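You operate a simulated robot arm through the tools that you are given. There is no shell and no other tool. Be economical: measure what you need, move in short steps, check, and stop when the job is done.

You are at the controls of a simulated robot arm. One attempt, no reset.

JOB
Fetch the mandrel from the top of the white table and stand it on top of the black case. Put the ring cone on the seat of the cradle. Fetch the bolt from the top of the white table and stand it on top of the silver steel roller. Turn the model knob to 2. Put one of the flanges from the top of the white table on the inspection top. Take the blue spacer ring from the top of the white table and put it on top of the orange tin. Switch the white switch on. Switch the orange switch on. Do these in any order. Set down upright: mandrel.

Only the result counts: the job must be done as asked and must still hold three seconds after the hand-in. Knocking over, shifting, dropping, spilling or breaking anything else fails it.

ROBOT AND FRAMES
A 7-joint arm with a two-finger gripper on a trunk, on a base that drives. Base frame: it is fixed to the floor where the robot stands at the start and does not move with it; the origin is under the middle of the robot, x ahead of it, y to its left, z up; the surface under the hand at the start is at about z = 0.86. Lengths are in m, angles in degrees, forces in N, time in s.
With the tool pointing down near the work surface it reaches from about 0.32 to 0.8 m from the robot's upright axis, wherever it stands. Its first joint turns from -166.0 to 166.0 degrees. Places, roughly: black case (18x8x8 cm) [0.9, -0.2, 0.9]; bolt (2x2x5 cm) [0.3, 0.3, 0.9]; flange (6x6x4 cm) [0.4, -0.2, 0.9]; inspection top [-1.5, -0.9, 0.9]; mandrel (6x6x12 cm) [0.5, 0.1, 0.9]; model knob [1.1, -0.1, 0.9]; orange switch [-1.1, -0.7, 0.7]; orange tin (8x8x8 cm) [-1.5, -0.4, 0.9]; ring cone (4x4x5 cm) [0.3, 0.1, 0.9]; seat of the cradle (18x18 cm) [3.12, -2.64, 0.9]; spacer ring [1.25, 0.25, 0.75]; steel roller (6x6x12 cm) [0.4, 0, 0.9]; white switch [-1.1, -0.7, 0.8]. Payload 2.45 kg.
The TCP is the grasp point between the finger pads, 0.027 m short of the fingertips. In the tool frame z runs along the fingers and y along their closing line. The gripper opens to 0.08 m. The gripper's body begins 0.054 m behind the TCP.
Orientation is that of the tool frame in the base frame, as [roll, pitch, yaw] about the fixed x, y, z axes, in that order (R = Rz(yaw) Ry(pitch) Rx(roll)). With the fingers straight down and closing along the base's y, the tool's x points along the base's -x, its y along +y and its z along -z.

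CONTROLS
- The arm moves only by the tool arm_command. Its argument "motion" is a list of rows, each a list of 7 numbers: the shift along the base's x, y, z in units of 40 mm (1.0 is 40 mm), then the turn, a rotation vector about the base's x, y, z in units of 6 degrees (1.0 is 6 degrees), then the finger opening in mm, from 0 to 80. In form: [[dx, dy, dz, wx, wy, wz, gripper], ...]. A call has 1 to 12 rows; each row shifts and turns the commanded pose from where the row before left it. A call with a number of a shift or a turn outside -1 to 1 is refused whole. Each row takes 0.2 s and may step no farther than 0.05 m and 8.6 degrees from the row before; otherwise, or with a gripper value out of range, the whole call is refused. A pose out of reach is approached as far as the arm can. The call stops where the force on the tool passes 40 N (or 10 N more than at its start, if that is more) or the arm is blocked; 0.2 s more then pass. Each finger travels about 0.153 m/s and halts on what it meets, pressing with about 40 N; the grip force reading is that of the motor and also rises with nothing between the fingers. The clock runs only during rows and for 0.2 s after the last one: add rows that do not move to give the fingers time. The reply holds the time, the measured pose of the TCP, the force on the tool along the base axes, the opening and the grip force, in the units named above and with some noise, with the torque about the TCP (base axes, N m) and any sound that the robot's microphone picked up.
- Cameras (640 x 400 px; columns grow to the right, rows downward): "scene" is now at [0.0477, 0.1356, 1.6232]; the picture's right is [-0.04, -1.00, 0.00], its down [-0.81, 0.03, -0.58] and it looks along [0.58, -0.02, -0.82] (base axes); focal length 277 px, centre (320, 200). "wrist" rides on the gripper at [0.063, 0.012, -0.079] in the tool frame; the picture's right is [-0.19, 0.98, 0.00], its down [-0.72, -0.14, -0.68] and it looks along [-0.67, -0.13, 0.73] (tool axes); focal length 226 px, centre (320, 200).
- snapshot(camera): a new picture of that camera. No time passes.
- raise_lower(by): slides the trunk up (or, below 0, down) by that many m; the arm and the scene camera ride with it, the base frame stays. It gives what a move gives, with no picture.
- roll_base(legs): drives the robot by 1 to 6 legs, each [ahead, turn to the left] in m and degrees, along the robot's own axes; the way and the turn of a leg run together, so that a leg with both is an arc; at most 1.5 m and 180 degrees a leg. The arm and the cameras ride along, it lands a little off, and it stops where it bumps. It gives what a move gives.
- head_to(pan, tilt): turns the head with the scene camera to pan (to the left, within 120 degrees either way) and tilt (down, from -29 to 69), counted from straight ahead of the robot. It gives what a move gives.
- probe_pixels(camera, pixels): for up to 12 pixels [column, row] of the newest picture of that camera ("zoom" is the newest enlarged one), the place [x, y, z] in the base frame of the surface seen there, good to about 0.002 m, but the place of the scene camera against the robot may be out by one fixed shift of up to 0.018 m in any direction. No time passes.
- zoom(camera, box): a new picture of the part [left, top, right, bottom] of that camera's present view, enlarged. No time passes.
- sign_off(): hands the job in; it is judged then, once.

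Go step by step. Measure first, check grasps and placings, and put right what went wrong. The budget is 131 turns and 136 pictures, counting those below and the enlarged ones. Unless the task says otherwise, let go and move clear before handing in, and close with one line.

The tools are called as a command line: name --pt "numbers of a row" for each row, then --argument value for the rest, lists and objects as JSON in quotes. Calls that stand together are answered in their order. arm_command: Moves the arm, as the interface text tells. Its arguments: {"type":"object","properties":{"motion":{"type":"array","items":{"type":"array","items":{"type":"number"}}}},"required":["motion"]} The other tools are called the same way: raise_lower (by) slides the trunk up or down; roll_base (legs) drives the base; head_to (pan, tilt) turns the head that bears the scene camera; snapshot (camera) takes a picture; probe_pixels (camera, pixels) gives the place of the surface under pixels of a picture; zoom (camera, box) takes an enlarged picture of a part of a camera's view; sign_off () hands the job in.

At the start:

```text
t: 0.0
position: [0.4737, 0.1934, 1.2497]
orientation: [180.0, -0.1, 180.0]
contact_force: [0.7, -0.2, -1.0]
wrist_torque: [0.03, -0.02, 0.03]
width: 0.0801
grip_force: 0.0
trunk travel left (down, up): [-0.25, 0.29]
robot x, y, heading: [0.0027, -0.0022, -0.0]
head pan, tilt: [-2.2, 54.6]
```

scene: 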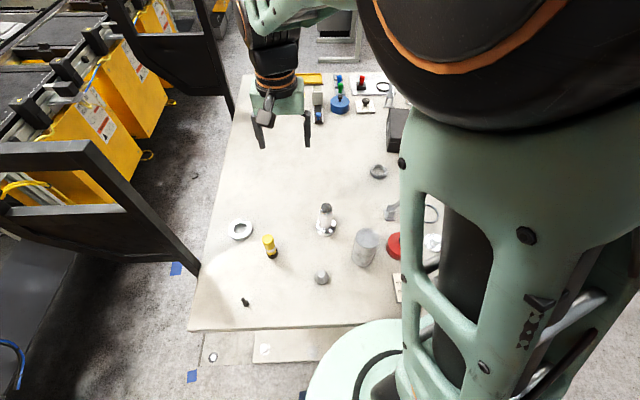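
wrist: 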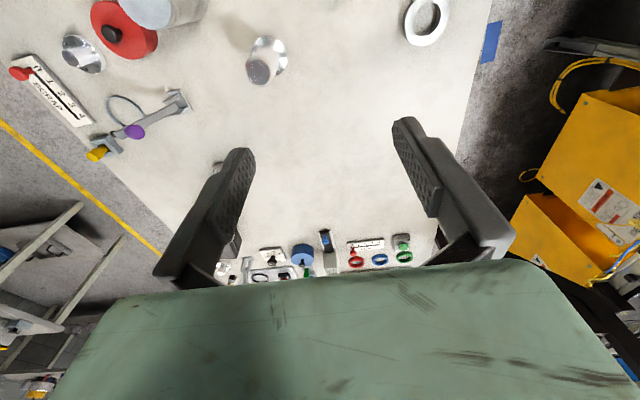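

The scene shows a white table with many items; the arm hides the right side. I'll enlarge the table parts to identify the items.

zoom --camera "scene" --box '[180, 180, 450, 350]'

zoom --camera "scene" --box '[240, 60, 440, 190]'

```text
2.35 times, centred on (315, 265) of scene
```

zoom: 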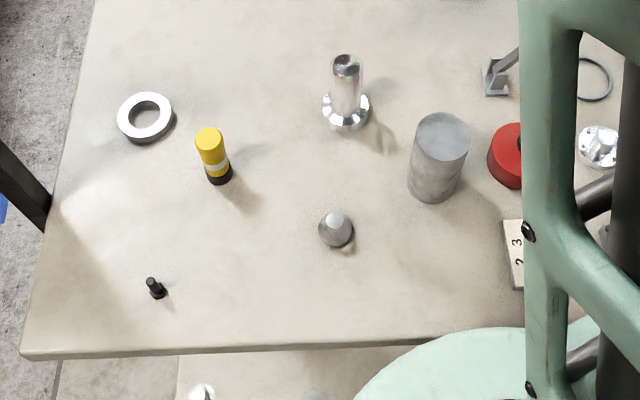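

```text
3.08 times, centred on (340, 125) of scene
```

zoom: 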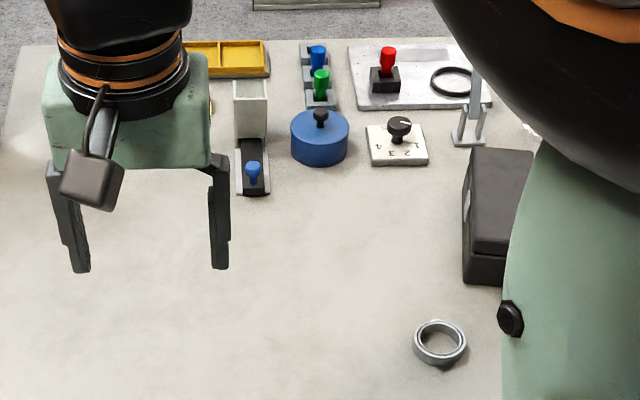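

zoom --camera "wrist" --box '[200, 215, 440, 290]'

probe_pixels --camera "zoom" --pixels '[[140, 290], [420, 290], [420, 130], [530, 130], [300, 50]]'

probe_pixels --camera "scene" --pixels '[[326, 206], [327, 232], [269, 238], [244, 300], [321, 277], [365, 236], [378, 166], [240, 222], [340, 105], [366, 100], [395, 118], [318, 300]]'

```text
2.67 times, centred on (320, 252) of wrist
```

zoom: 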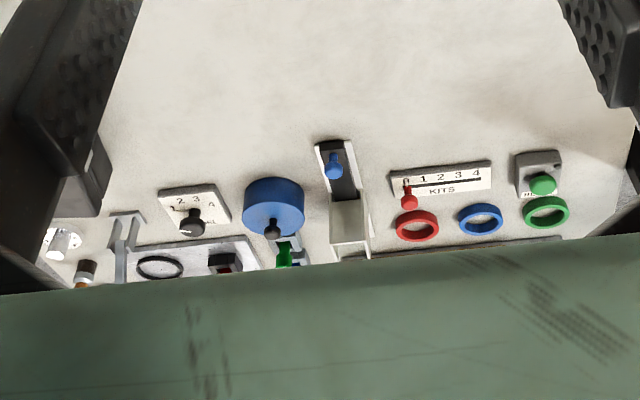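

```text
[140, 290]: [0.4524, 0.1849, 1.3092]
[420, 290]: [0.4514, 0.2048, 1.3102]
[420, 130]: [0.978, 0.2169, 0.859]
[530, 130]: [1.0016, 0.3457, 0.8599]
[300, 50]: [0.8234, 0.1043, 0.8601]
```

```text
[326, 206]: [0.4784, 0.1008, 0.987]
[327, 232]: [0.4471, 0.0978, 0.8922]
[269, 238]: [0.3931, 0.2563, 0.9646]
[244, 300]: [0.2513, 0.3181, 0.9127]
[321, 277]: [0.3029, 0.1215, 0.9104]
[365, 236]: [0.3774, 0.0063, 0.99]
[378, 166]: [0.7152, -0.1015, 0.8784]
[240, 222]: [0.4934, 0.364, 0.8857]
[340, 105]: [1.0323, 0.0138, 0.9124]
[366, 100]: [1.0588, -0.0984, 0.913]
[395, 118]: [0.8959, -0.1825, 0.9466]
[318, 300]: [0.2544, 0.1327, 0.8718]
```

probe_pixels --camera "zoom" --pixels '[[480, 234], [480, 218], [460, 222], [500, 222], [192, 230], [192, 208], [166, 216], [100, 180], [272, 230], [436, 186], [545, 222], [416, 238]]'

probe_pixels --camera "wrist" --pixels '[[257, 72], [270, 45], [427, 20], [150, 8], [113, 32], [80, 52], [230, 240], [180, 100], [50, 85], [320, 180]]'

zoom --camera "wrist" --box '[0, 0, 320, 200]'

```text
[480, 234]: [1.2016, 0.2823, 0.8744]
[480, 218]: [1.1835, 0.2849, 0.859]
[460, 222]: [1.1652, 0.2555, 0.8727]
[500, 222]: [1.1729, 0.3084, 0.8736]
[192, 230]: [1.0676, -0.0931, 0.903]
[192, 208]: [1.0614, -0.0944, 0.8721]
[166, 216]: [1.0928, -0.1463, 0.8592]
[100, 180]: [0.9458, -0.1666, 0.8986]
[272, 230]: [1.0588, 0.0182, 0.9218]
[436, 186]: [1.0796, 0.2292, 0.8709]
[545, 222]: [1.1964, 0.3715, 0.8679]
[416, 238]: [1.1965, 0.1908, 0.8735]
```

```text
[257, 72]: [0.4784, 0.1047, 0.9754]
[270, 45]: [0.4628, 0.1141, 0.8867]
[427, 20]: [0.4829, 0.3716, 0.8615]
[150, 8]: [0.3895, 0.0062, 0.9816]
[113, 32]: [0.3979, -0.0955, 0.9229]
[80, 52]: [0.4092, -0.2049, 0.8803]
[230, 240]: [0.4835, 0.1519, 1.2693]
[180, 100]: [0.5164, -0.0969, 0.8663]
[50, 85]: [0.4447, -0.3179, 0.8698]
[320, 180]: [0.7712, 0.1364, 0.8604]
```

```text
2.00 times, centred on (160, 100) of wrist
```

zoom: 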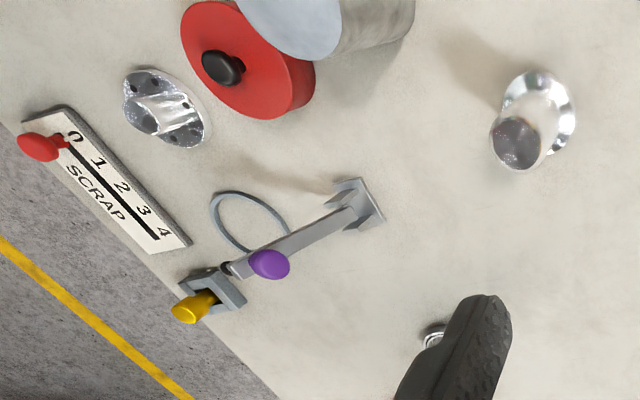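

head_to --pan -60 --tilt 35

snapshot --camera "scene"

head_to --pan -118 --tilt 25

snapshot --camera "scene"

head_to --pan 50 --tilt 40

snapshot --camera "scene"

head_to --pan 118 --tilt 25

snapshot --camera "scene"

head_to --pan 0 --tilt 30

snapshot --camera "scene"

```text
t: 1.3
position: [0.4739, 0.1928, 1.2495]
orientation: [180.0, 0.0, 180.0]
contact_force: [0.2, 0.4, 0.1]
wrist_torque: [0.0, -0.03, 0.01]
width: 0.0801
grip_force: 0.0
trunk travel left (down, up): [-0.25, 0.29]
robot x, y, heading: [0.0016, -0.0002, 0.1]
head pan, tilt: [-60.0, 35.0]
```

```text
129 pictures are left
```

scene: 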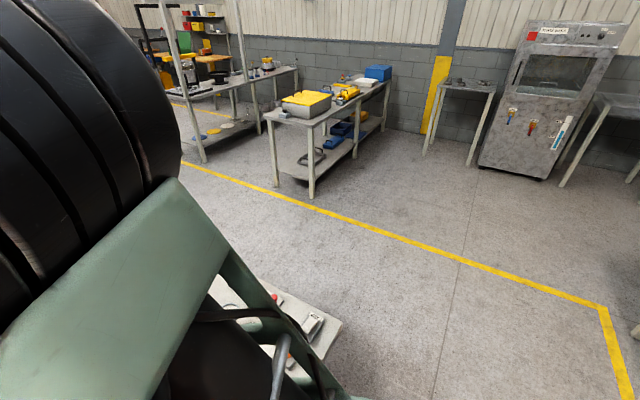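

```text
t: 2.5
position: [0.4769, 0.1904, 1.2433]
orientation: [-179.7, -0.8, 179.7]
contact_force: [-0.5, -0.6, -0.3]
wrist_torque: [-0.01, -0.02, 0.02]
width: 0.0799
grip_force: 0.1
trunk travel left (down, up): [-0.25, 0.29]
robot x, y, heading: [-0.0036, 0.0022, 0.1]
head pan, tilt: [-118.0, 25.0]
```

```text
128 pictures are left
```

scene: 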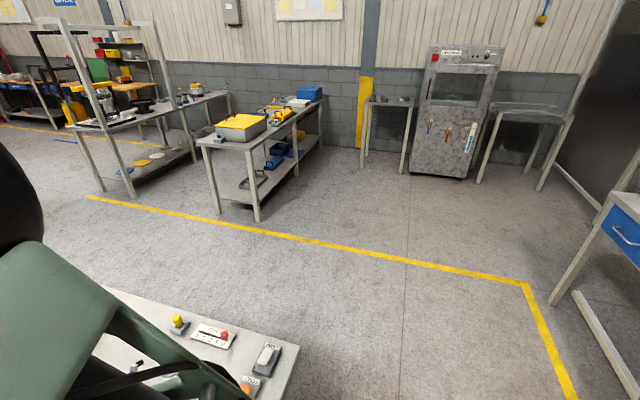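

```text
t: 5.1
position: [0.4755, 0.1925, 1.2424]
orientation: [-179.6, -0.8, 180.0]
contact_force: [0.6, -0.5, -0.5]
wrist_torque: [0.0, -0.01, -0.02]
width: 0.0799
grip_force: 0.0
trunk travel left (down, up): [-0.25, 0.29]
robot x, y, heading: [0.0006, -0.0001, 0.2]
head pan, tilt: [50.0, 40.0]
```

```text
127 pictures are left
```

scene: 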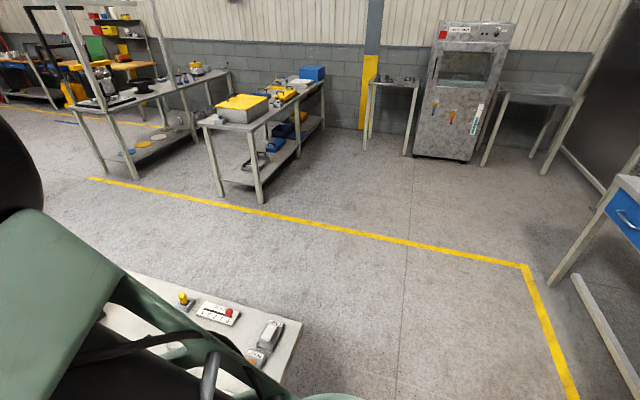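

```text
t: 6.5
position: [0.4752, 0.1928, 1.2426]
orientation: [-179.6, -0.8, 180.0]
contact_force: [1.1, -0.4, -0.2]
wrist_torque: [-0.01, 0.02, -0.02]
width: 0.0802
grip_force: 0.0
trunk travel left (down, up): [-0.25, 0.29]
robot x, y, heading: [0.0005, 0.003, 0.0]
head pan, tilt: [118.0, 25.0]
```

```text
126 pictures are left
```

scene: 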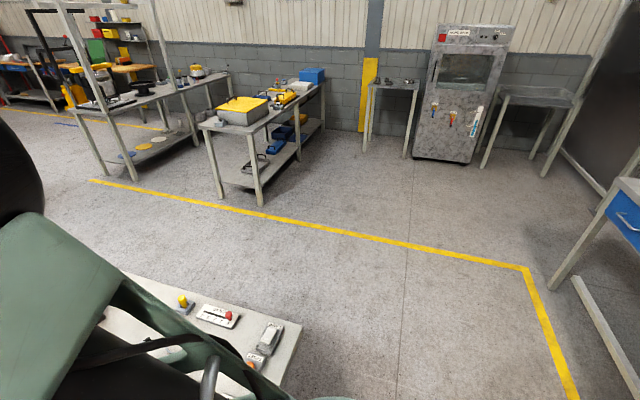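

```text
t: 8.4
position: [0.4754, 0.1938, 1.2424]
orientation: [-179.6, -0.7, -179.9]
contact_force: [1.3, 0.2, -0.2]
wrist_torque: [-0.03, -0.01, -0.01]
width: 0.0801
grip_force: 0.0
trunk travel left (down, up): [-0.25, 0.29]
robot x, y, heading: [0.0009, 0.0, -0.0]
head pan, tilt: [0.0, 30.0]
```

```text
125 pictures are left
```

scene: 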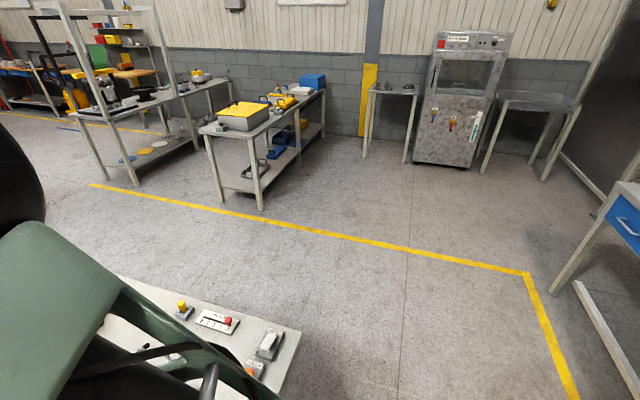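

The head pictures after the second barely changed although the pan readings did. I'll check whether the camera shows the current view.

snapshot --camera "scene"

probe_pixels --camera "scene" --pixels '[[220, 318], [270, 340], [180, 305], [300, 330]]'

```text
124 pictures are left
```

scene: 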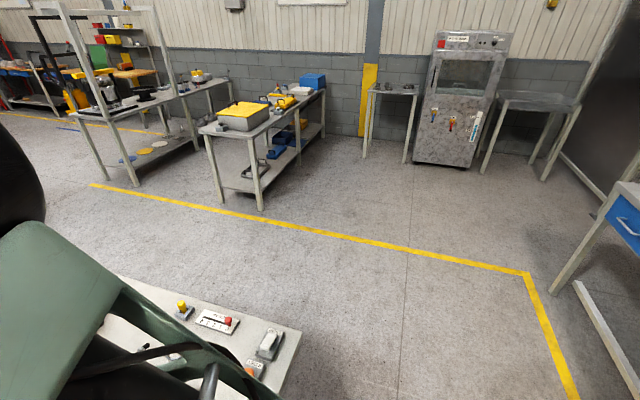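

```text
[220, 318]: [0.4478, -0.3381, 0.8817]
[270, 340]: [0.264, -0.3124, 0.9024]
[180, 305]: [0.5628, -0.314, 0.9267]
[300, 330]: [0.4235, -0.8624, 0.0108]
```

The view still looks to the right (about -80°) though the reading says pan 0. I'll command the head again and see if it answers.

head_to --pan -20 --tilt 50

snapshot --camera "scene"

snapshot --camera "wrist"

```text
t: 9.3
position: [0.4746, 0.1932, 1.24]
orientation: [-179.5, -1.0, 179.9]
contact_force: [0.4, -0.6, 0.0]
wrist_torque: [-0.01, -0.01, 0.01]
width: 0.0801
grip_force: 0.2
trunk travel left (down, up): [-0.25, 0.29]
robot x, y, heading: [0.0001, 0.0026, 0.2]
head pan, tilt: [-20.0, 50.0]
```

```text
123 pictures are left
```

scene: 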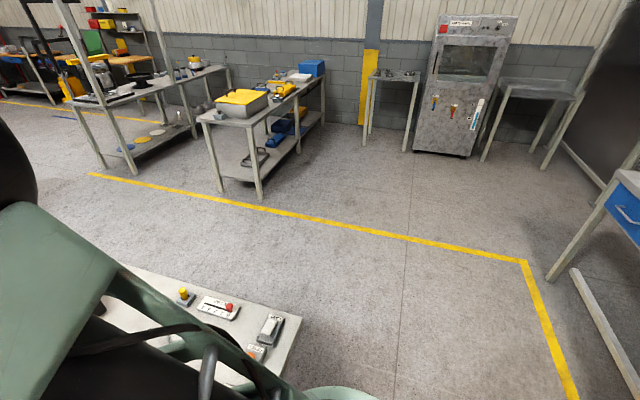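

```text
122 pictures are left
```

wrist: 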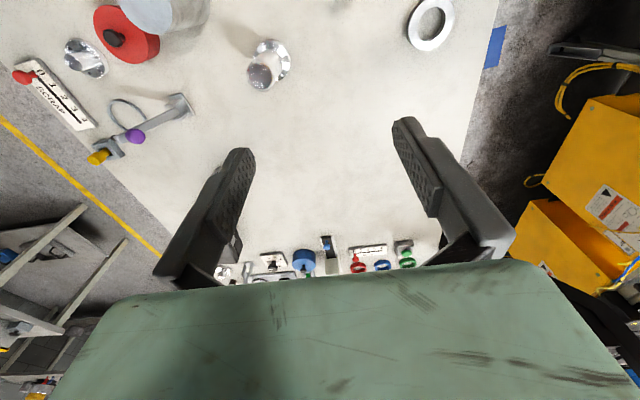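

The scene camera seems jammed facing right while its reading changes; the arm may be wedging it. I'll move the arm over the bolt (~[0.25, 0.32]) and look with the wrist camera, then retry the head.

arm_command --pt "-0.9 0.52 -0.5 0 0 0 80" --pt "-0.9 0.52 -0.5 0 0 0 80" --pt "-0.9 0.52 -0.5 0 0 0 80" --pt "-0.9 0.52 -0.5 0 0 0 80" --pt "-0.9 0.52 -0.5 0 0 0 80" --pt "-0.9 0.52 -0.5 0 0 0 80"

head_to --pan 0 --tilt 55

snapshot --camera "scene"

snapshot --camera "wrist"

```text
t: 10.7
position: [0.2595, 0.3131, 1.1214]
orientation: [-179.4, -0.7, 179.4]
contact_force: [-0.5, 0.1, -0.4]
wrist_torque: [-0.01, -0.05, -0.02]
width: 0.08
grip_force: 0.0
trunk travel left (down, up): [-0.25, 0.29]
robot x, y, heading: [-0.0007, -0.0012, 0.1]
head pan, tilt: [-20.0, 50.0]
```

```text
t: 11.5
position: [0.2576, 0.315, 1.1202]
orientation: [-179.1, -1.0, 179.8]
contact_force: [0.5, 0.1, -0.1]
wrist_torque: [0.01, -0.03, 0.0]
width: 0.08
grip_force: 0.1
trunk travel left (down, up): [-0.25, 0.29]
robot x, y, heading: [-0.0007, 0.0034, -0.3]
head pan, tilt: [0.0, 55.0]
```

```text
121 pictures are left
```

scene: 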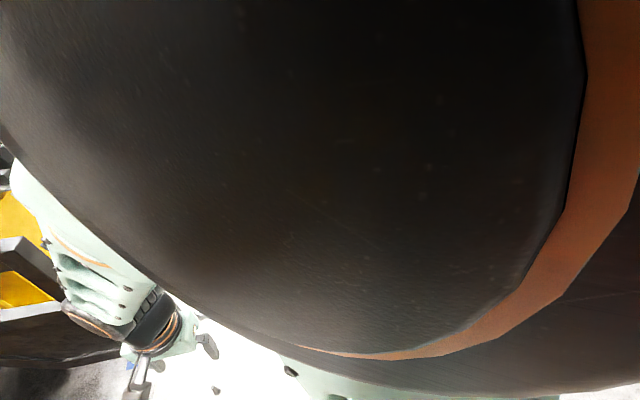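

```text
120 pictures are left
```

wrist: 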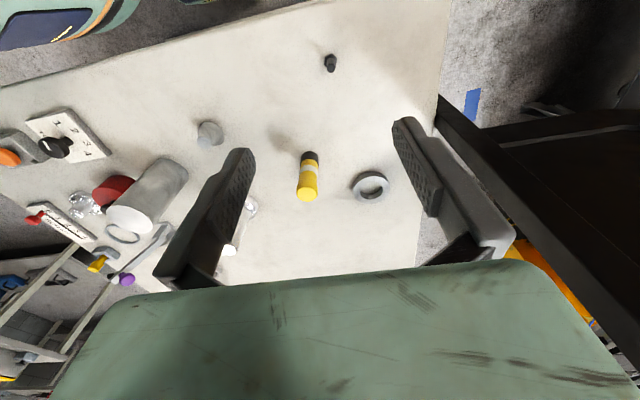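

The head works again (it had been wedged by the arm's elbow). The wrist picture shows the bolt at (330,62); I'll enlarge and probe it.

zoom --camera "wrist" --box '[290, 30, 370, 80]'

probe_pixels --camera "wrist" --pixels '[[330, 65], [330, 60], [329, 57], [131, 217], [163, 172], [150, 200], [208, 130], [209, 140], [307, 192], [300, 100], [370, 186]]'

```text
8.00 times, centred on (330, 55) of wrist
```

zoom: 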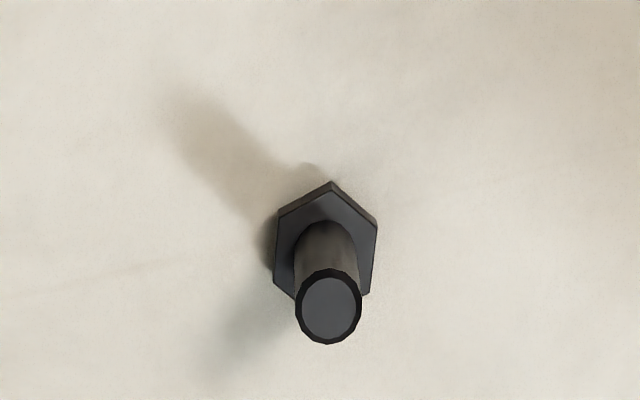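

```text
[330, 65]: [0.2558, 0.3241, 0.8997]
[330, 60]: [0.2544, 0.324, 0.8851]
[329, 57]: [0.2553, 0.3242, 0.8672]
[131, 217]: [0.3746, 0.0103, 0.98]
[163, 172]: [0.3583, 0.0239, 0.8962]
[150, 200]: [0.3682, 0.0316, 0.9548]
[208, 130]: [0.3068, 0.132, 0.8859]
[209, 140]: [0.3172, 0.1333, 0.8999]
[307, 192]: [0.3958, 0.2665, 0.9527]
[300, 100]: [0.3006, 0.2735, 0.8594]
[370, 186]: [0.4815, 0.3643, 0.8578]
```

The bolt stands on its hex head at about [0.255, 0.324], top z≈0.90. I'll go down above it with a check at z≈0.95.

arm_command --pt "-0.05 0.22 -1 0 0 0 50" --pt "0 0 -1 0 0 0 50" --pt "0 0 -1 0 0 0 50" --pt "0 0 -1 0 0 0 50" --pt "0 0 0 0 0 0 50"

snapshot --camera "wrist"

```text
t: 12.7
position: [0.2536, 0.3296, 0.9675]
orientation: [179.9, 0.1, 180.0]
contact_force: [0.2, -0.3, 0.9]
wrist_torque: [0.0, -0.01, 0.01]
width: 0.05
grip_force: 0.0
trunk travel left (down, up): [-0.25, 0.29]
robot x, y, heading: [0.0011, -0.0002, -0.2]
head pan, tilt: [0.0, 55.0]
```

```text
118 pictures are left
```

wrist: 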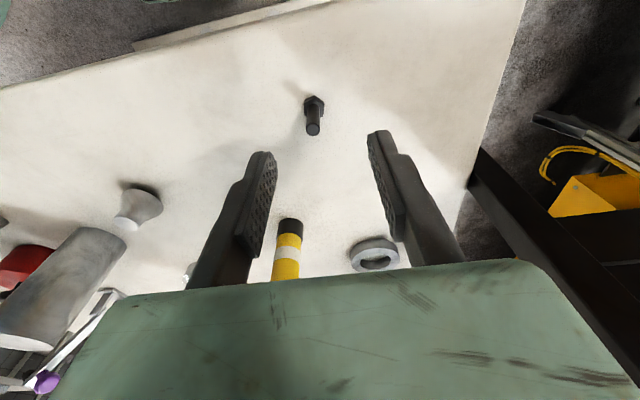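

probe_pixels --camera "wrist" --pixels '[[313, 130], [313, 122], [313, 112], [309, 130], [317, 130]]'

```text
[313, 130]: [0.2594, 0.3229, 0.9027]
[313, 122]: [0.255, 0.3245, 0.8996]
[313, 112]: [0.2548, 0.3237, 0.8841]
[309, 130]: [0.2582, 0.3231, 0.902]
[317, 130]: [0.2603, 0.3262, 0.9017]
```

Bolt axis at about [0.259, 0.324], top 0.902. I'll correct, descend to z≈0.90 and close.

arm_command --pt "0.13 -0.14 -0.9 0 0 0 50" --pt "0 0 -0.79 0 0 0 50" --pt "0 0 0 0 0 0 50" --pt "0 0 0 0 0 0 0" --pt "0 0 0 0 0 0 0" --pt "0 0 0 0 0 0 0"

```text
t: 14.1
position: [0.26, 0.3224, 0.9011]
orientation: [-180.0, 0.0, 180.0]
contact_force: [-0.2, -0.7, -0.5]
wrist_torque: [-0.01, -0.02, 0.02]
width: 0.008
grip_force: 36.8
trunk travel left (down, up): [-0.25, 0.29]
robot x, y, heading: [0.0013, 0.0047, 0.2]
head pan, tilt: [0.0, 55.0]
```

Gripped (8 mm). Lift and move toward the roller, then look.

arm_command --pt "0 0 -0.0 0 0 0 0" --pt "0 0 1 0 0 0 0" --pt "0 0 1 0 0 0 0" --pt "0 0 1 0 0 0 0" --pt "0 0 1 0 0 0 0" --pt "0 0 1 0 0 0 0" --pt "0.5 -1 0 0 0 0 0" --pt "0.5 -1 0 0 0 0 0" --pt "0.5 -1 0 0 0 0 0" --pt "0.3 -1 0 0 0 0 0" --pt "0 -1 0 0 0 0 0" --pt "0 -1 0 0 0 0 0"

snapshot --camera "wrist"

```text
t: 16.7
position: [0.3361, 0.08, 1.1]
orientation: [-180.0, -0.1, 180.0]
contact_force: [-0.3, 0.9, -0.1]
wrist_torque: [0.02, 0.0, 0.0]
width: 0.0078
grip_force: 35.8
trunk travel left (down, up): [-0.25, 0.29]
robot x, y, heading: [0.0028, -0.0009, -0.2]
head pan, tilt: [0.0, 55.0]
```

```text
117 pictures are left
```

wrist: 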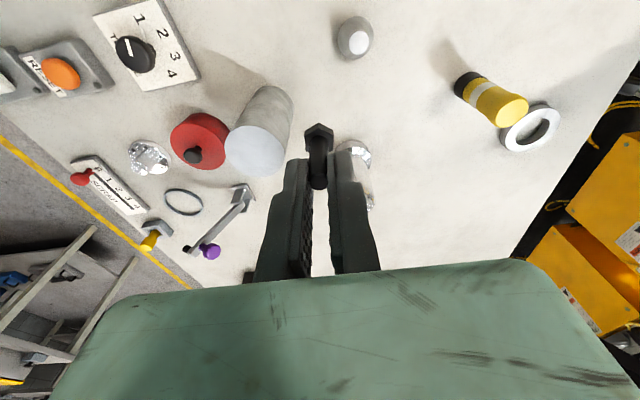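

probe_pixels --camera "wrist" --pixels '[[256, 150], [228, 150], [284, 149], [256, 172], [256, 128], [318, 140], [354, 42]]'

```text
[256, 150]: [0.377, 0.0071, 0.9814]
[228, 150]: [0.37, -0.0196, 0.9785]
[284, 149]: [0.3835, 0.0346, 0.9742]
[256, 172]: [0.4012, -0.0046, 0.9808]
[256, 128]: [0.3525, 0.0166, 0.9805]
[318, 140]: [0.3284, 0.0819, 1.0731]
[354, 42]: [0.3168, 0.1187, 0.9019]
```

Roller top centre is [0.377, 0.007, 0.980]. I'll go above it and down to just above contact.

arm_command --pt "0.51 -0.91 0 0 0 0 0" --pt "0.51 -0.91 0 0 0 0 0" --pt "0 0 -0.9 0 0 0 0" --pt "0 0 -0.8 0 0 0 0" --pt "0 0 0 0 0 0 0" --pt "0 0 0 0 0 0 0"

snapshot --camera "wrist"

```text
t: 18.1
position: [0.3739, 0.0096, 1.0327]
orientation: [-180.0, 0.0, 179.9]
contact_force: [0.1, -0.8, -1.3]
wrist_torque: [0.01, 0.02, 0.02]
width: 0.0079
grip_force: 36.3
trunk travel left (down, up): [-0.25, 0.29]
robot x, y, heading: [0.0003, 0.0011, -0.0]
head pan, tilt: [0.0, 55.0]
```

```text
116 pictures are left
```

wrist: 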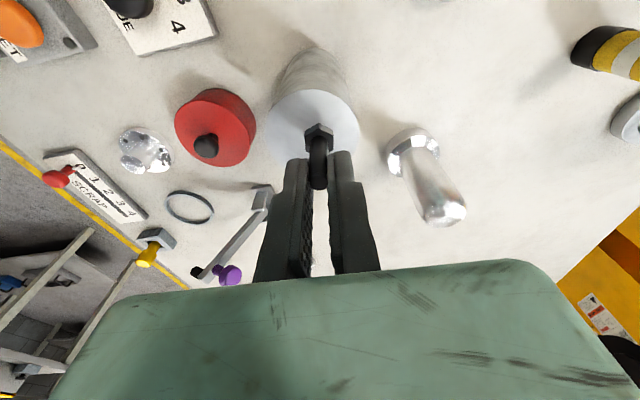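

arm_command --pt "0 0 -0.22 0 0 0 0" --pt "0 0 -0.05 0 0 0 0" --pt "0 0 0 0 0 0 0"

```text
t: 18.9
position: [0.3752, 0.0088, 1.0237]
orientation: [-179.9, -0.1, 179.9]
contact_force: [0.0, -0.4, -0.2]
wrist_torque: [0.01, 0.03, -0.02]
width: 0.0081
grip_force: 36.0
trunk travel left (down, up): [-0.25, 0.29]
robot x, y, heading: [0.0002, 0.0052, -0.1]
head pan, tilt: [0.0, 55.0]
```

arm_command --pt "0 0 -0.03 0 0 0 0" --pt "0 0 -0.03 0 0 0 0" --pt "0 0 0 0 0 0 0"

```text
t: 19.7
position: [0.3746, 0.0091, 1.02]
orientation: [179.9, -0.1, 180.0]
contact_force: [0.6, -0.2, 2.1]
wrist_torque: [-0.04, 0.02, 0.01]
width: 0.0081
grip_force: 35.8
trunk travel left (down, up): [-0.25, 0.29]
robot x, y, heading: [-0.0002, -0.0014, -0.0]
head pan, tilt: [0.0, 55.0]
```

Contact felt (2 N). Release and rise.

arm_command --pt "0 0 0 0 0 0 12" --pt "0 0 0 0 0 0 24" --pt "0 0 0 0 0 0 30" --pt "0 0 1 0 0 0 30" --pt "0 0 1 0 0 0 30" --pt "-0.5 0 0.5 0 0 0 60"

snapshot --camera "wrist"

```text
t: 21.1
position: [0.3541, 0.0062, 1.1176]
orientation: [-180.0, -0.7, 179.8]
contact_force: [0.0, 0.2, -0.2]
wrist_torque: [0.0, 0.02, -0.01]
width: 0.0602
grip_force: 0.1
trunk travel left (down, up): [-0.25, 0.29]
robot x, y, heading: [0.0004, 0.0009, -0.1]
head pan, tilt: [0.0, 55.0]
```

```text
115 pictures are left
```

wrist: 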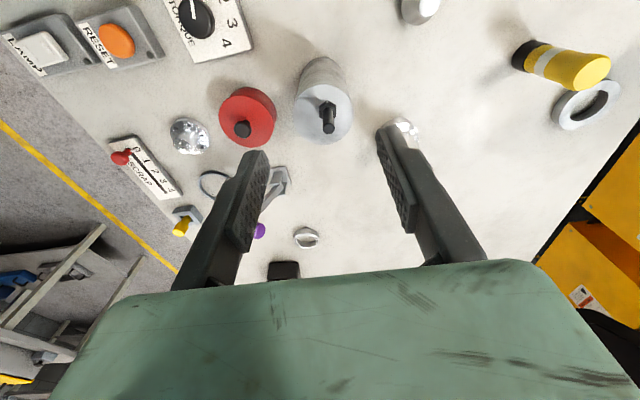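

The bolt stands on the roller at (330,118). Next the mandrel: move above it and look.

arm_command --pt "0.4 0.8 0 0 0 0 80" --pt "0.5 0.8 0 0 0 0 80" --pt "0.6 0.8 0 0 0 0 80" --pt "0 0 0 0 0 0 80"

snapshot --camera "wrist"

```text
t: 22.1
position: [0.4165, 0.1043, 1.1222]
orientation: [-180.0, 0.0, -180.0]
contact_force: [1.2, 0.0, 0.3]
wrist_torque: [0.02, 0.04, -0.02]
width: 0.0802
grip_force: 0.0
trunk travel left (down, up): [-0.25, 0.29]
robot x, y, heading: [-0.0014, -0.0002, 0.0]
head pan, tilt: [0.0, 55.0]
```

```text
114 pictures are left
```

wrist: 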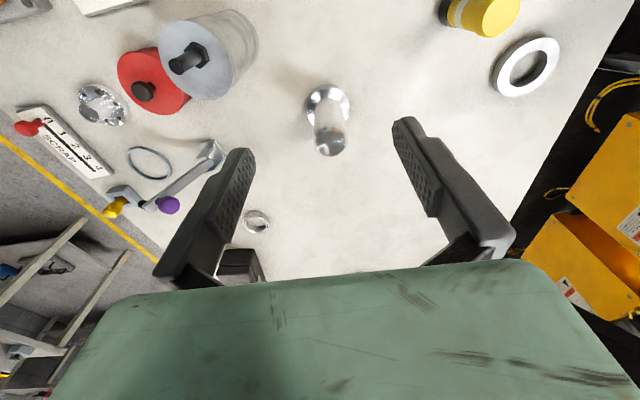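

probe_pixels --camera "wrist" --pixels '[[330, 143], [316, 143], [344, 143], [330, 153], [330, 134], [325, 100], [328, 86], [328, 115]]'

zoom --camera "wrist" --box '[280, 75, 376, 165]'

```text
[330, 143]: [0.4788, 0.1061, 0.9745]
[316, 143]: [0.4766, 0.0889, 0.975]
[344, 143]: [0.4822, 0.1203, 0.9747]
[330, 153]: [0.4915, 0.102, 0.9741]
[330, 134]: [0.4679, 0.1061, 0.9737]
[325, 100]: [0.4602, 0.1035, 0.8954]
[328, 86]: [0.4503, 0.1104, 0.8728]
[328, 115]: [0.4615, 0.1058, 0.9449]
```

```text
4.44 times, centred on (328, 120) of wrist
```

zoom: 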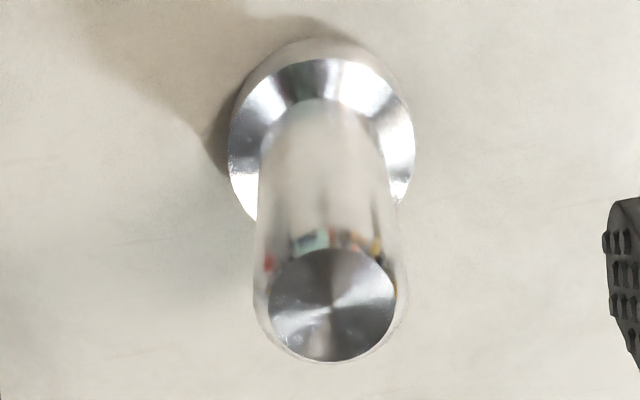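

Mandrel axis at [0.479, 0.105], top 0.974, flange at the bottom. Descend and grip the shaft at z≈0.94.

arm_command --pt "0.78 0 0 0 0 0 80" --pt "0.78 0.02 0 0 0 0 80" --pt "0 0 -1 0 0 0 80" --pt "0 0 -1 0 0 0 80" --pt "0 0 -1 0 0 0 80" --pt "0 0 -1 0 0 0 80" --pt "0 0 -0.55 0 0 0 80" --pt "0 0 0 0 0 0 80" --pt "0 0 0 0 0 0 20" --pt "0 0 0 0 0 0 20" --pt "0 0 0 0 0 0 20"

```text
t: 24.5
position: [0.4782, 0.1057, 0.936]
orientation: [-179.9, 0.0, -180.0]
contact_force: [0.9, 0.0, -0.2]
wrist_torque: [-0.02, 0.0, -0.03]
width: 0.0391
grip_force: 39.8
trunk travel left (down, up): [-0.25, 0.29]
robot x, y, heading: [0.0035, 0.0011, -0.2]
head pan, tilt: [0.0, 55.0]
```

Mandrel gripped (39 mm). Lift it high, then drive: turn right, go out, turn and pass to the right side of the table.

arm_command --pt "0 0 1 0 0 0 20" --pt "0 0 1 0 0 0 20" --pt "0 0 1 0 0 0 20" --pt "0 0 1 0 0 0 20" --pt "0 0 1 0 0 0 20" --pt "0 0 1 0 0 0 20" --pt "0 0 0 0 0 0 20"

roll_base --legs '[[0, -90], [0.85, 0]]'

snapshot --camera "scene"

snapshot --camera "wrist"

```text
t: 26.1
position: [0.4773, 0.1039, 1.1797]
orientation: [179.9, -0.1, 180.0]
contact_force: [0.3, 0.4, -4.2]
wrist_torque: [-0.02, 0.0, 0.01]
width: 0.0388
grip_force: 40.0
trunk travel left (down, up): [-0.25, 0.29]
robot x, y, heading: [0.0013, 0.0024, 0.0]
head pan, tilt: [0.0, 55.0]
```

```text
t: 29.4
position: [0.2517, -0.3722, 1.1786]
orientation: [180.0, -0.3, 111.3]
contact_force: [0.2, -0.5, -3.7]
wrist_torque: [0.02, 0.0, 0.03]
width: 0.0388
grip_force: 40.3
trunk travel left (down, up): [-0.25, 0.29]
robot x, y, heading: [-0.0233, 0.0323, -57.0]
head pan, tilt: [0.0, 55.0]
stopped in leg 1: the robot was blocked; the commanded pose is now the measured one
```

```text
112 pictures are left
```

scene: 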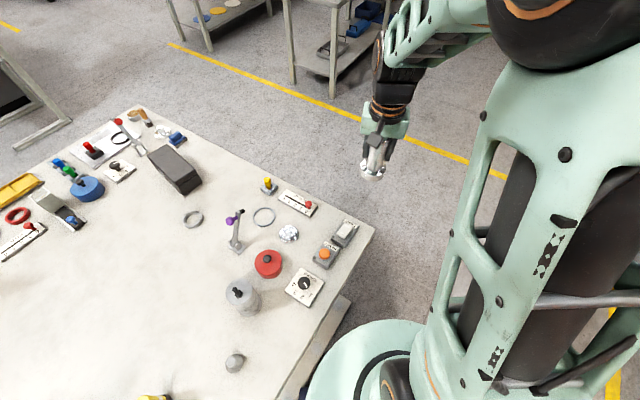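

```text
111 pictures are left
```

wrist: 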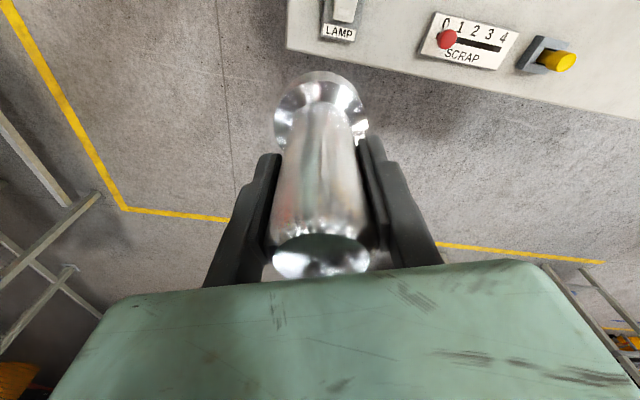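

The base's body bumped the table at -57°. I'll back off first, then finish the turn and drive out.

roll_base --legs '[[-0.2, 0], [0, -33], [0.9, 0]]'

snapshot --camera "scene"

```text
t: 37.0
position: [-0.1224, -1.1814, 1.1789]
orientation: [180.0, -0.1, 78.4]
contact_force: [0.8, -0.5, -3.3]
wrist_torque: [0.02, -0.01, 0.0]
width: 0.0391
grip_force: 40.6
trunk travel left (down, up): [-0.25, 0.29]
robot x, y, heading: [-0.1381, -0.6921, -90.1]
head pan, tilt: [0.0, 55.0]
```

```text
110 pictures are left
```

scene: 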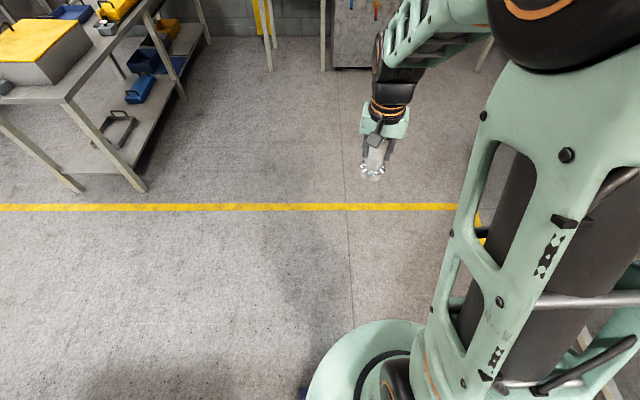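

Clear. Now continue: 0.2 m on, turn left, 1.08 m ahead, turn left to face the table.

roll_base --legs '[[0.2, 0], [0, 90], [1.08, 0], [0, 90]]'

snapshot --camera "scene"

snapshot --camera "wrist"

```text
t: 51.5
position: [0.8906, -0.3905, 1.1787]
orientation: [-180.0, -0.2, -99.4]
contact_force: [0.5, 0.1, -3.7]
wrist_torque: [-0.03, 0.0, 0.03]
width: 0.0389
grip_force: 40.0
trunk travel left (down, up): [-0.25, 0.29]
robot x, y, heading: [0.9245, -0.8776, 91.9]
head pan, tilt: [0.0, 55.0]
```

```text
109 pictures are left
```

scene: 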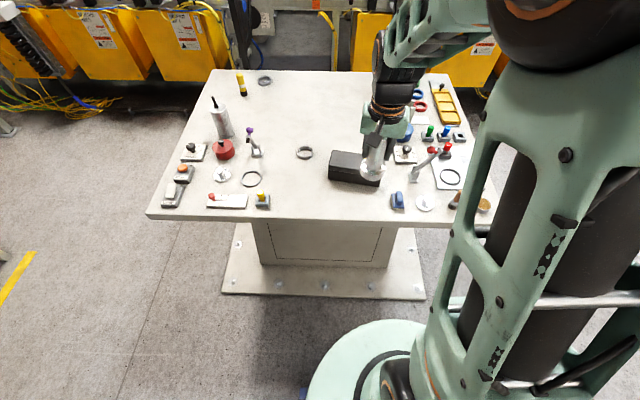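

```text
108 pictures are left
```

wrist: 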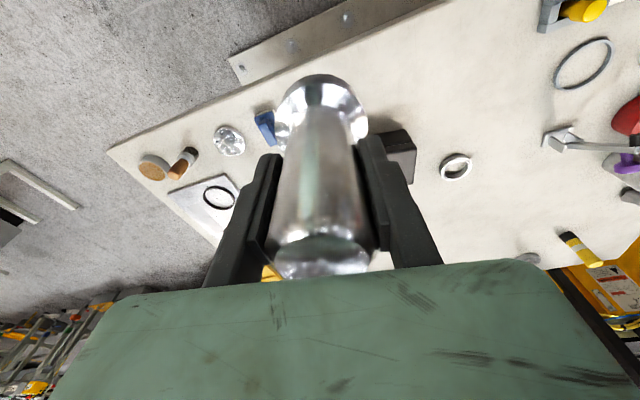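

I'll probe the case's top in both pictures.

zoom --camera "scene" --box '[290, 120, 450, 220]'

probe_pixels --camera "zoom" --pixels '[[165, 130], [170, 150], [230, 150], [290, 160], [250, 180], [165, 185], [290, 200], [350, 205], [290, 230]]'

probe_pixels --camera "wrist" --pixels '[[395, 140], [408, 160], [385, 140], [456, 168], [411, 145]]'

```text
4.00 times, centred on (370, 170) of scene
```

zoom: 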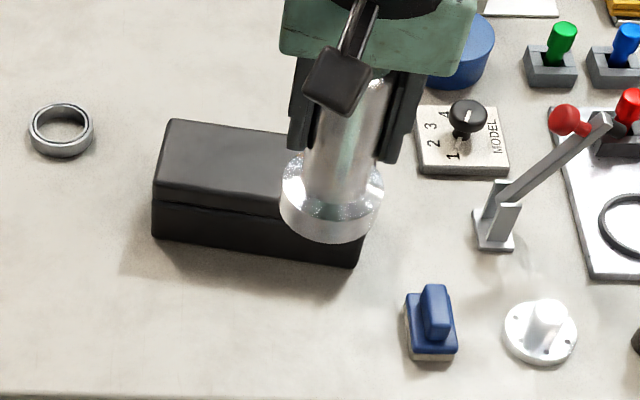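

```text
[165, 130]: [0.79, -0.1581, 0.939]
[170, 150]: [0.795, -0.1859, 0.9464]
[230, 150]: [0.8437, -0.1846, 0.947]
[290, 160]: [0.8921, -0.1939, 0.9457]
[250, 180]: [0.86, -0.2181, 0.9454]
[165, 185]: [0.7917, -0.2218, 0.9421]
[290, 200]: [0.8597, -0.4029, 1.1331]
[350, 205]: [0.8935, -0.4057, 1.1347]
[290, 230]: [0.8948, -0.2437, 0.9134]
```

```text
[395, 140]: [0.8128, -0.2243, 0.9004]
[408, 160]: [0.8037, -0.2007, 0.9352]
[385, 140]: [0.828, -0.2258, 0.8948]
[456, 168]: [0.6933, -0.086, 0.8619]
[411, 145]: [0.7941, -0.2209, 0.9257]
```

probe_pixels --camera "zoom" --pixels '[[172, 122], [158, 190], [157, 225], [352, 255], [355, 262], [362, 245], [270, 134], [230, 128], [200, 192], [270, 200]]'

```text
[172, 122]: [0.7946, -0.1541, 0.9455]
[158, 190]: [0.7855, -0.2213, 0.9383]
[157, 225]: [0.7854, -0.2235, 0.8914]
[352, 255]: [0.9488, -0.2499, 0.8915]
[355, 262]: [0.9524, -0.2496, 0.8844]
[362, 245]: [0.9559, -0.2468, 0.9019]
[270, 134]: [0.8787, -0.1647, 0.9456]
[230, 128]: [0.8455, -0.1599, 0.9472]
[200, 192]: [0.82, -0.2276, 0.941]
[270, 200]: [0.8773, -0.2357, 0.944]
```

probe_pixels --camera "zoom" --pixels '[[64, 133], [35, 130], [93, 130], [62, 106], [62, 150], [283, 200], [380, 205], [332, 240], [332, 225]]'

probe_pixels --camera "wrist" --pixels '[[456, 164], [441, 166], [472, 164], [456, 156], [455, 178], [408, 150], [412, 155], [400, 170]]'

zoom --camera "wrist" --box '[360, 110, 500, 200]'

```text
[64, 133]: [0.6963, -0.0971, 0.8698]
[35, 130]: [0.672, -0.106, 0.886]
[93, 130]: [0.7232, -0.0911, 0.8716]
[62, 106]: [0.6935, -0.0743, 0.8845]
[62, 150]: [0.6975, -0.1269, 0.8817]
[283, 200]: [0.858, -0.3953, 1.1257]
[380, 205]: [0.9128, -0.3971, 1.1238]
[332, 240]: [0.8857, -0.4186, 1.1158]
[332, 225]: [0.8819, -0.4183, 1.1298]
```

```text
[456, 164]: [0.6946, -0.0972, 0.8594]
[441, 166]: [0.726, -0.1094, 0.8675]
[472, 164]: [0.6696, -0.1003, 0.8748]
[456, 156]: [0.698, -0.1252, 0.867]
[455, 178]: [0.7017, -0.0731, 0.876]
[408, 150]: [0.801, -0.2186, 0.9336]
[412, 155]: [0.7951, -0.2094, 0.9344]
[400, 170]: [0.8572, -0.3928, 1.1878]
```

```text
4.44 times, centred on (430, 155) of wrist
```

zoom: 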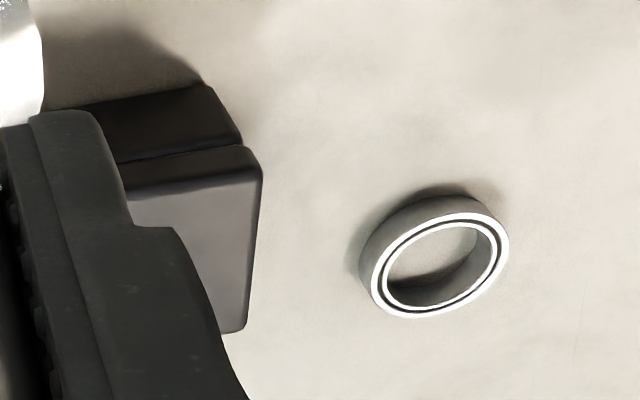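

Ring comparison shows the scene shift is about (-3, 0, +10) mm, so the case-top centre is ≈ [0.880, -0.200, 0.936]. Move the mandrel above it and down to 25 mm short.

arm_command --pt "-0.053 0.952 0 0 0 0 20" --pt "-0.053 0.952 0 0 0 0 20" --pt "-0.053 0.952 0 0 0 0 20" --pt "-0.053 0.952 0 0 0 0 20" --pt "-0.053 0.952 0 0 0 0 20" --pt "0 0 -1 0 0 0 20" --pt "0 0 -1 0 0 0 20" --pt "0 0 -1 0 0 0 20" --pt "0 0 -0.5 0 0 0 20" --pt "0 0 0 0 0 0 20"

snapshot --camera "wrist"

zoom --camera "scene" --box '[290, 100, 450, 200]'

```text
t: 53.7
position: [0.8802, -0.1983, 1.0374]
orientation: [-180.0, -0.1, -99.4]
contact_force: [-0.2, 0.6, -4.2]
wrist_torque: [-0.01, -0.02, -0.01]
width: 0.039
grip_force: 40.1
trunk travel left (down, up): [-0.25, 0.29]
robot x, y, heading: [0.9203, -0.8776, 92.2]
head pan, tilt: [0.0, 55.0]
```

```text
105 pictures are left
```

wrist: 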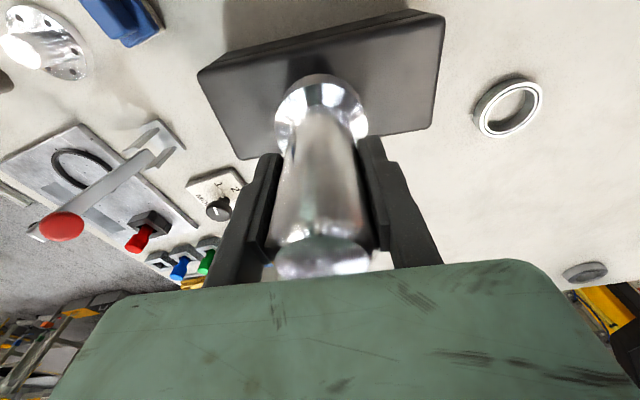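

```text
4.00 times, centred on (370, 150) of scene
```

zoom: 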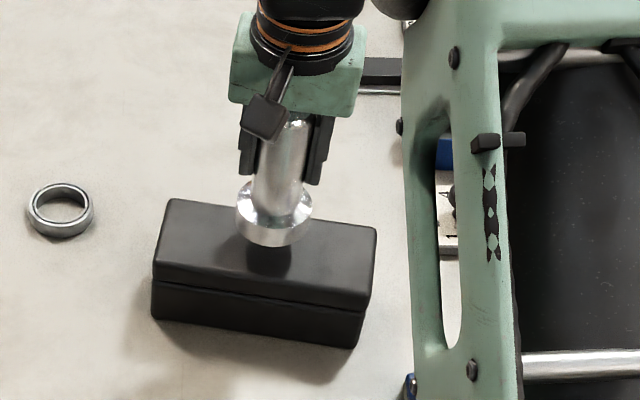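

probe_pixels --camera "wrist" --pixels '[[203, 75], [441, 22], [429, 126], [243, 154]]'

```text
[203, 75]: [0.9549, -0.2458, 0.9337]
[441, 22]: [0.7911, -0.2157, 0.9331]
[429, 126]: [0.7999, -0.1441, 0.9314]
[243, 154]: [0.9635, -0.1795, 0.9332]
```

Case centre by the wrist is [0.877, -0.196, 0.935]; I'm within 4 mm. Lower gently to contact.

arm_command --pt "-0.05 0.05 -0.45 0 0 0 20" --pt "0 0 -0.08 0 0 0 20" --pt "0 0 -0.05 0 0 0 20" --pt "0 0 0 0 0 0 20"

```text
t: 54.7
position: [0.8773, -0.1967, 1.0147]
orientation: [-180.0, -0.2, -99.4]
contact_force: [0.3, -0.3, -3.4]
wrist_torque: [-0.01, 0.0, -0.02]
width: 0.0391
grip_force: 39.9
trunk travel left (down, up): [-0.25, 0.29]
robot x, y, heading: [0.9242, -0.8762, 91.9]
head pan, tilt: [0.0, 55.0]
```

arm_command --pt "0 0 -0.05 0 0 0 20" --pt "0 0 -0.04 0 0 0 20" --pt "0 0 0 0 0 0 20"

```text
t: 55.5
position: [0.8774, -0.1954, 1.0126]
orientation: [180.0, -0.1, -99.4]
contact_force: [0.8, -0.7, -2.9]
wrist_torque: [0.01, -0.01, 0.0]
width: 0.0389
grip_force: 40.2
trunk travel left (down, up): [-0.25, 0.29]
robot x, y, heading: [0.9243, -0.8755, 92.0]
head pan, tilt: [0.0, 55.0]
```

arm_command --pt "0 0 -0.05 0 0 0 20" --pt "0 0 -0.03 0 0 0 20" --pt "0 0 0 0 0 0 20"

```text
t: 56.3
position: [0.8775, -0.196, 1.0117]
orientation: [179.9, 0.2, -99.4]
contact_force: [-1.4, -4.1, 30.0]
wrist_torque: [-0.3, -0.33, 0.0]
width: 0.0389
grip_force: 39.7
trunk travel left (down, up): [-0.25, 0.29]
robot x, y, heading: [0.9213, -0.8785, 92.4]
head pan, tilt: [0.0, 55.0]
```

Firm contact (30 N). Ease slightly, open, and rise.

arm_command --pt "0 0 0.04 0 0 0 20" --pt "0 0 0 0 0 0 50" --pt "0 0 0 0 0 0 80" --pt "0 0 0 0 0 0 80" --pt "0 0 1 0 0 0 80" --pt "0 0 1 0 0 0 80" --pt "0 0 1 0 0 0 80" --pt "0 -0.8 0.4 0 0 0 80"

snapshot --camera "wrist"

```text
t: 58.1
position: [0.8781, -0.231, 1.1467]
orientation: [-179.9, -0.1, -99.4]
contact_force: [0.3, -0.6, 0.1]
wrist_torque: [0.0, -0.04, 0.01]
width: 0.08
grip_force: 0.0
trunk travel left (down, up): [-0.25, 0.29]
robot x, y, heading: [0.9186, -0.8772, 92.0]
head pan, tilt: [0.0, 55.0]
```

```text
103 pictures are left
```

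wrist: 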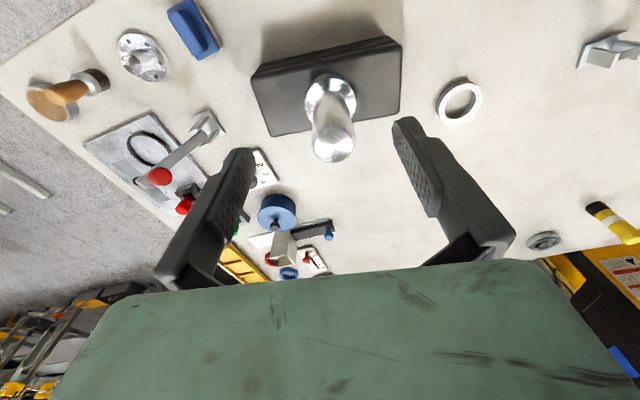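

Mandrel stands on the case at (333,120). Now the model knob: move right at this height and look at it.

arm_command --pt "0.9 0.1 0 0 0 0 60" --pt "0.9 0.1 0 0 0 0 60" --pt "0.9 0.1 0 0 0 0 60" --pt "0.9 0.1 0 0 0 0 60" --pt "0.9 0.1 0 0 0 0 60" --pt "0 0 0 0 0 0 60"

snapshot --camera "wrist"

```text
t: 59.5
position: [1.0569, -0.2085, 1.145]
orientation: [179.8, 0.0, -99.5]
contact_force: [0.3, 0.3, -0.2]
wrist_torque: [-0.02, -0.02, -0.01]
width: 0.0601
grip_force: 0.1
trunk travel left (down, up): [-0.25, 0.29]
robot x, y, heading: [0.9216, -0.8838, 92.4]
head pan, tilt: [0.0, 55.0]
```

```text
102 pictures are left
```

wrist: 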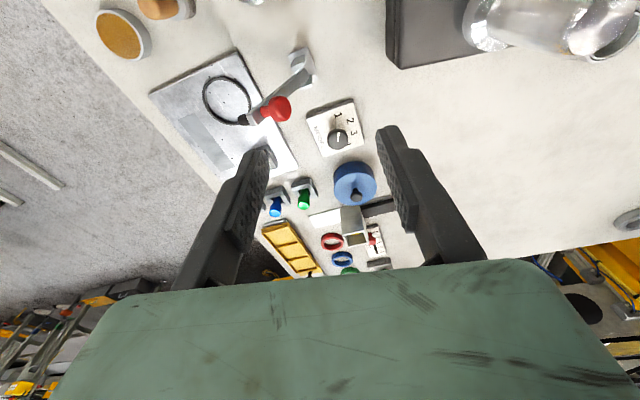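

zoom --camera "wrist" --box '[290, 90, 386, 165]'

probe_pixels --camera "wrist" --pixels '[[338, 140], [330, 140], [348, 140], [310, 122], [354, 102], [362, 144], [325, 155], [280, 108], [305, 65], [343, 259], [355, 196]]'

```text
5.33 times, centred on (338, 128) of wrist
```

zoom: 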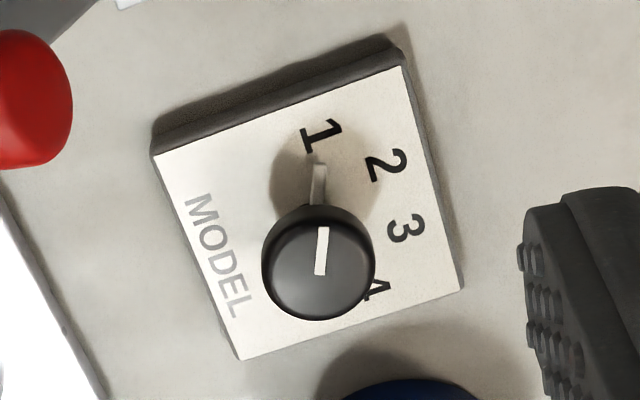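

```text
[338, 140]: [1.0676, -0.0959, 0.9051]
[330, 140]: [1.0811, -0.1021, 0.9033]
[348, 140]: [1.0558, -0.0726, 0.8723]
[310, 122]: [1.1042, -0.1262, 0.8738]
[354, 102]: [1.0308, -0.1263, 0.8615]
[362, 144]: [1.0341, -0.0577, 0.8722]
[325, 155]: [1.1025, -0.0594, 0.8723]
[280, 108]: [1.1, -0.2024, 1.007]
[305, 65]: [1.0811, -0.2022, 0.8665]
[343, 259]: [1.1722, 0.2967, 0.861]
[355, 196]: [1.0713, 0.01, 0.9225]
```

probe_pixels --camera "zoom" --pixels '[[322, 135], [385, 165], [405, 228], [378, 290], [318, 268], [325, 230], [318, 185], [268, 265], [370, 265], [318, 315], [215, 260]]'

```text
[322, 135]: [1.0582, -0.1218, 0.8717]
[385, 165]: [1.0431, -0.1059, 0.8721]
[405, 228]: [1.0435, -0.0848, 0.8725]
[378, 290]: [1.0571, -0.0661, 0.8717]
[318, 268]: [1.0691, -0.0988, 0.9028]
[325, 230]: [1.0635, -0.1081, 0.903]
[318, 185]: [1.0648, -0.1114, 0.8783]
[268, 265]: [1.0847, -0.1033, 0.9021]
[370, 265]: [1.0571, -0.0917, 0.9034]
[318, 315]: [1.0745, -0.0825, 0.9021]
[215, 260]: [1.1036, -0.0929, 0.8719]
```

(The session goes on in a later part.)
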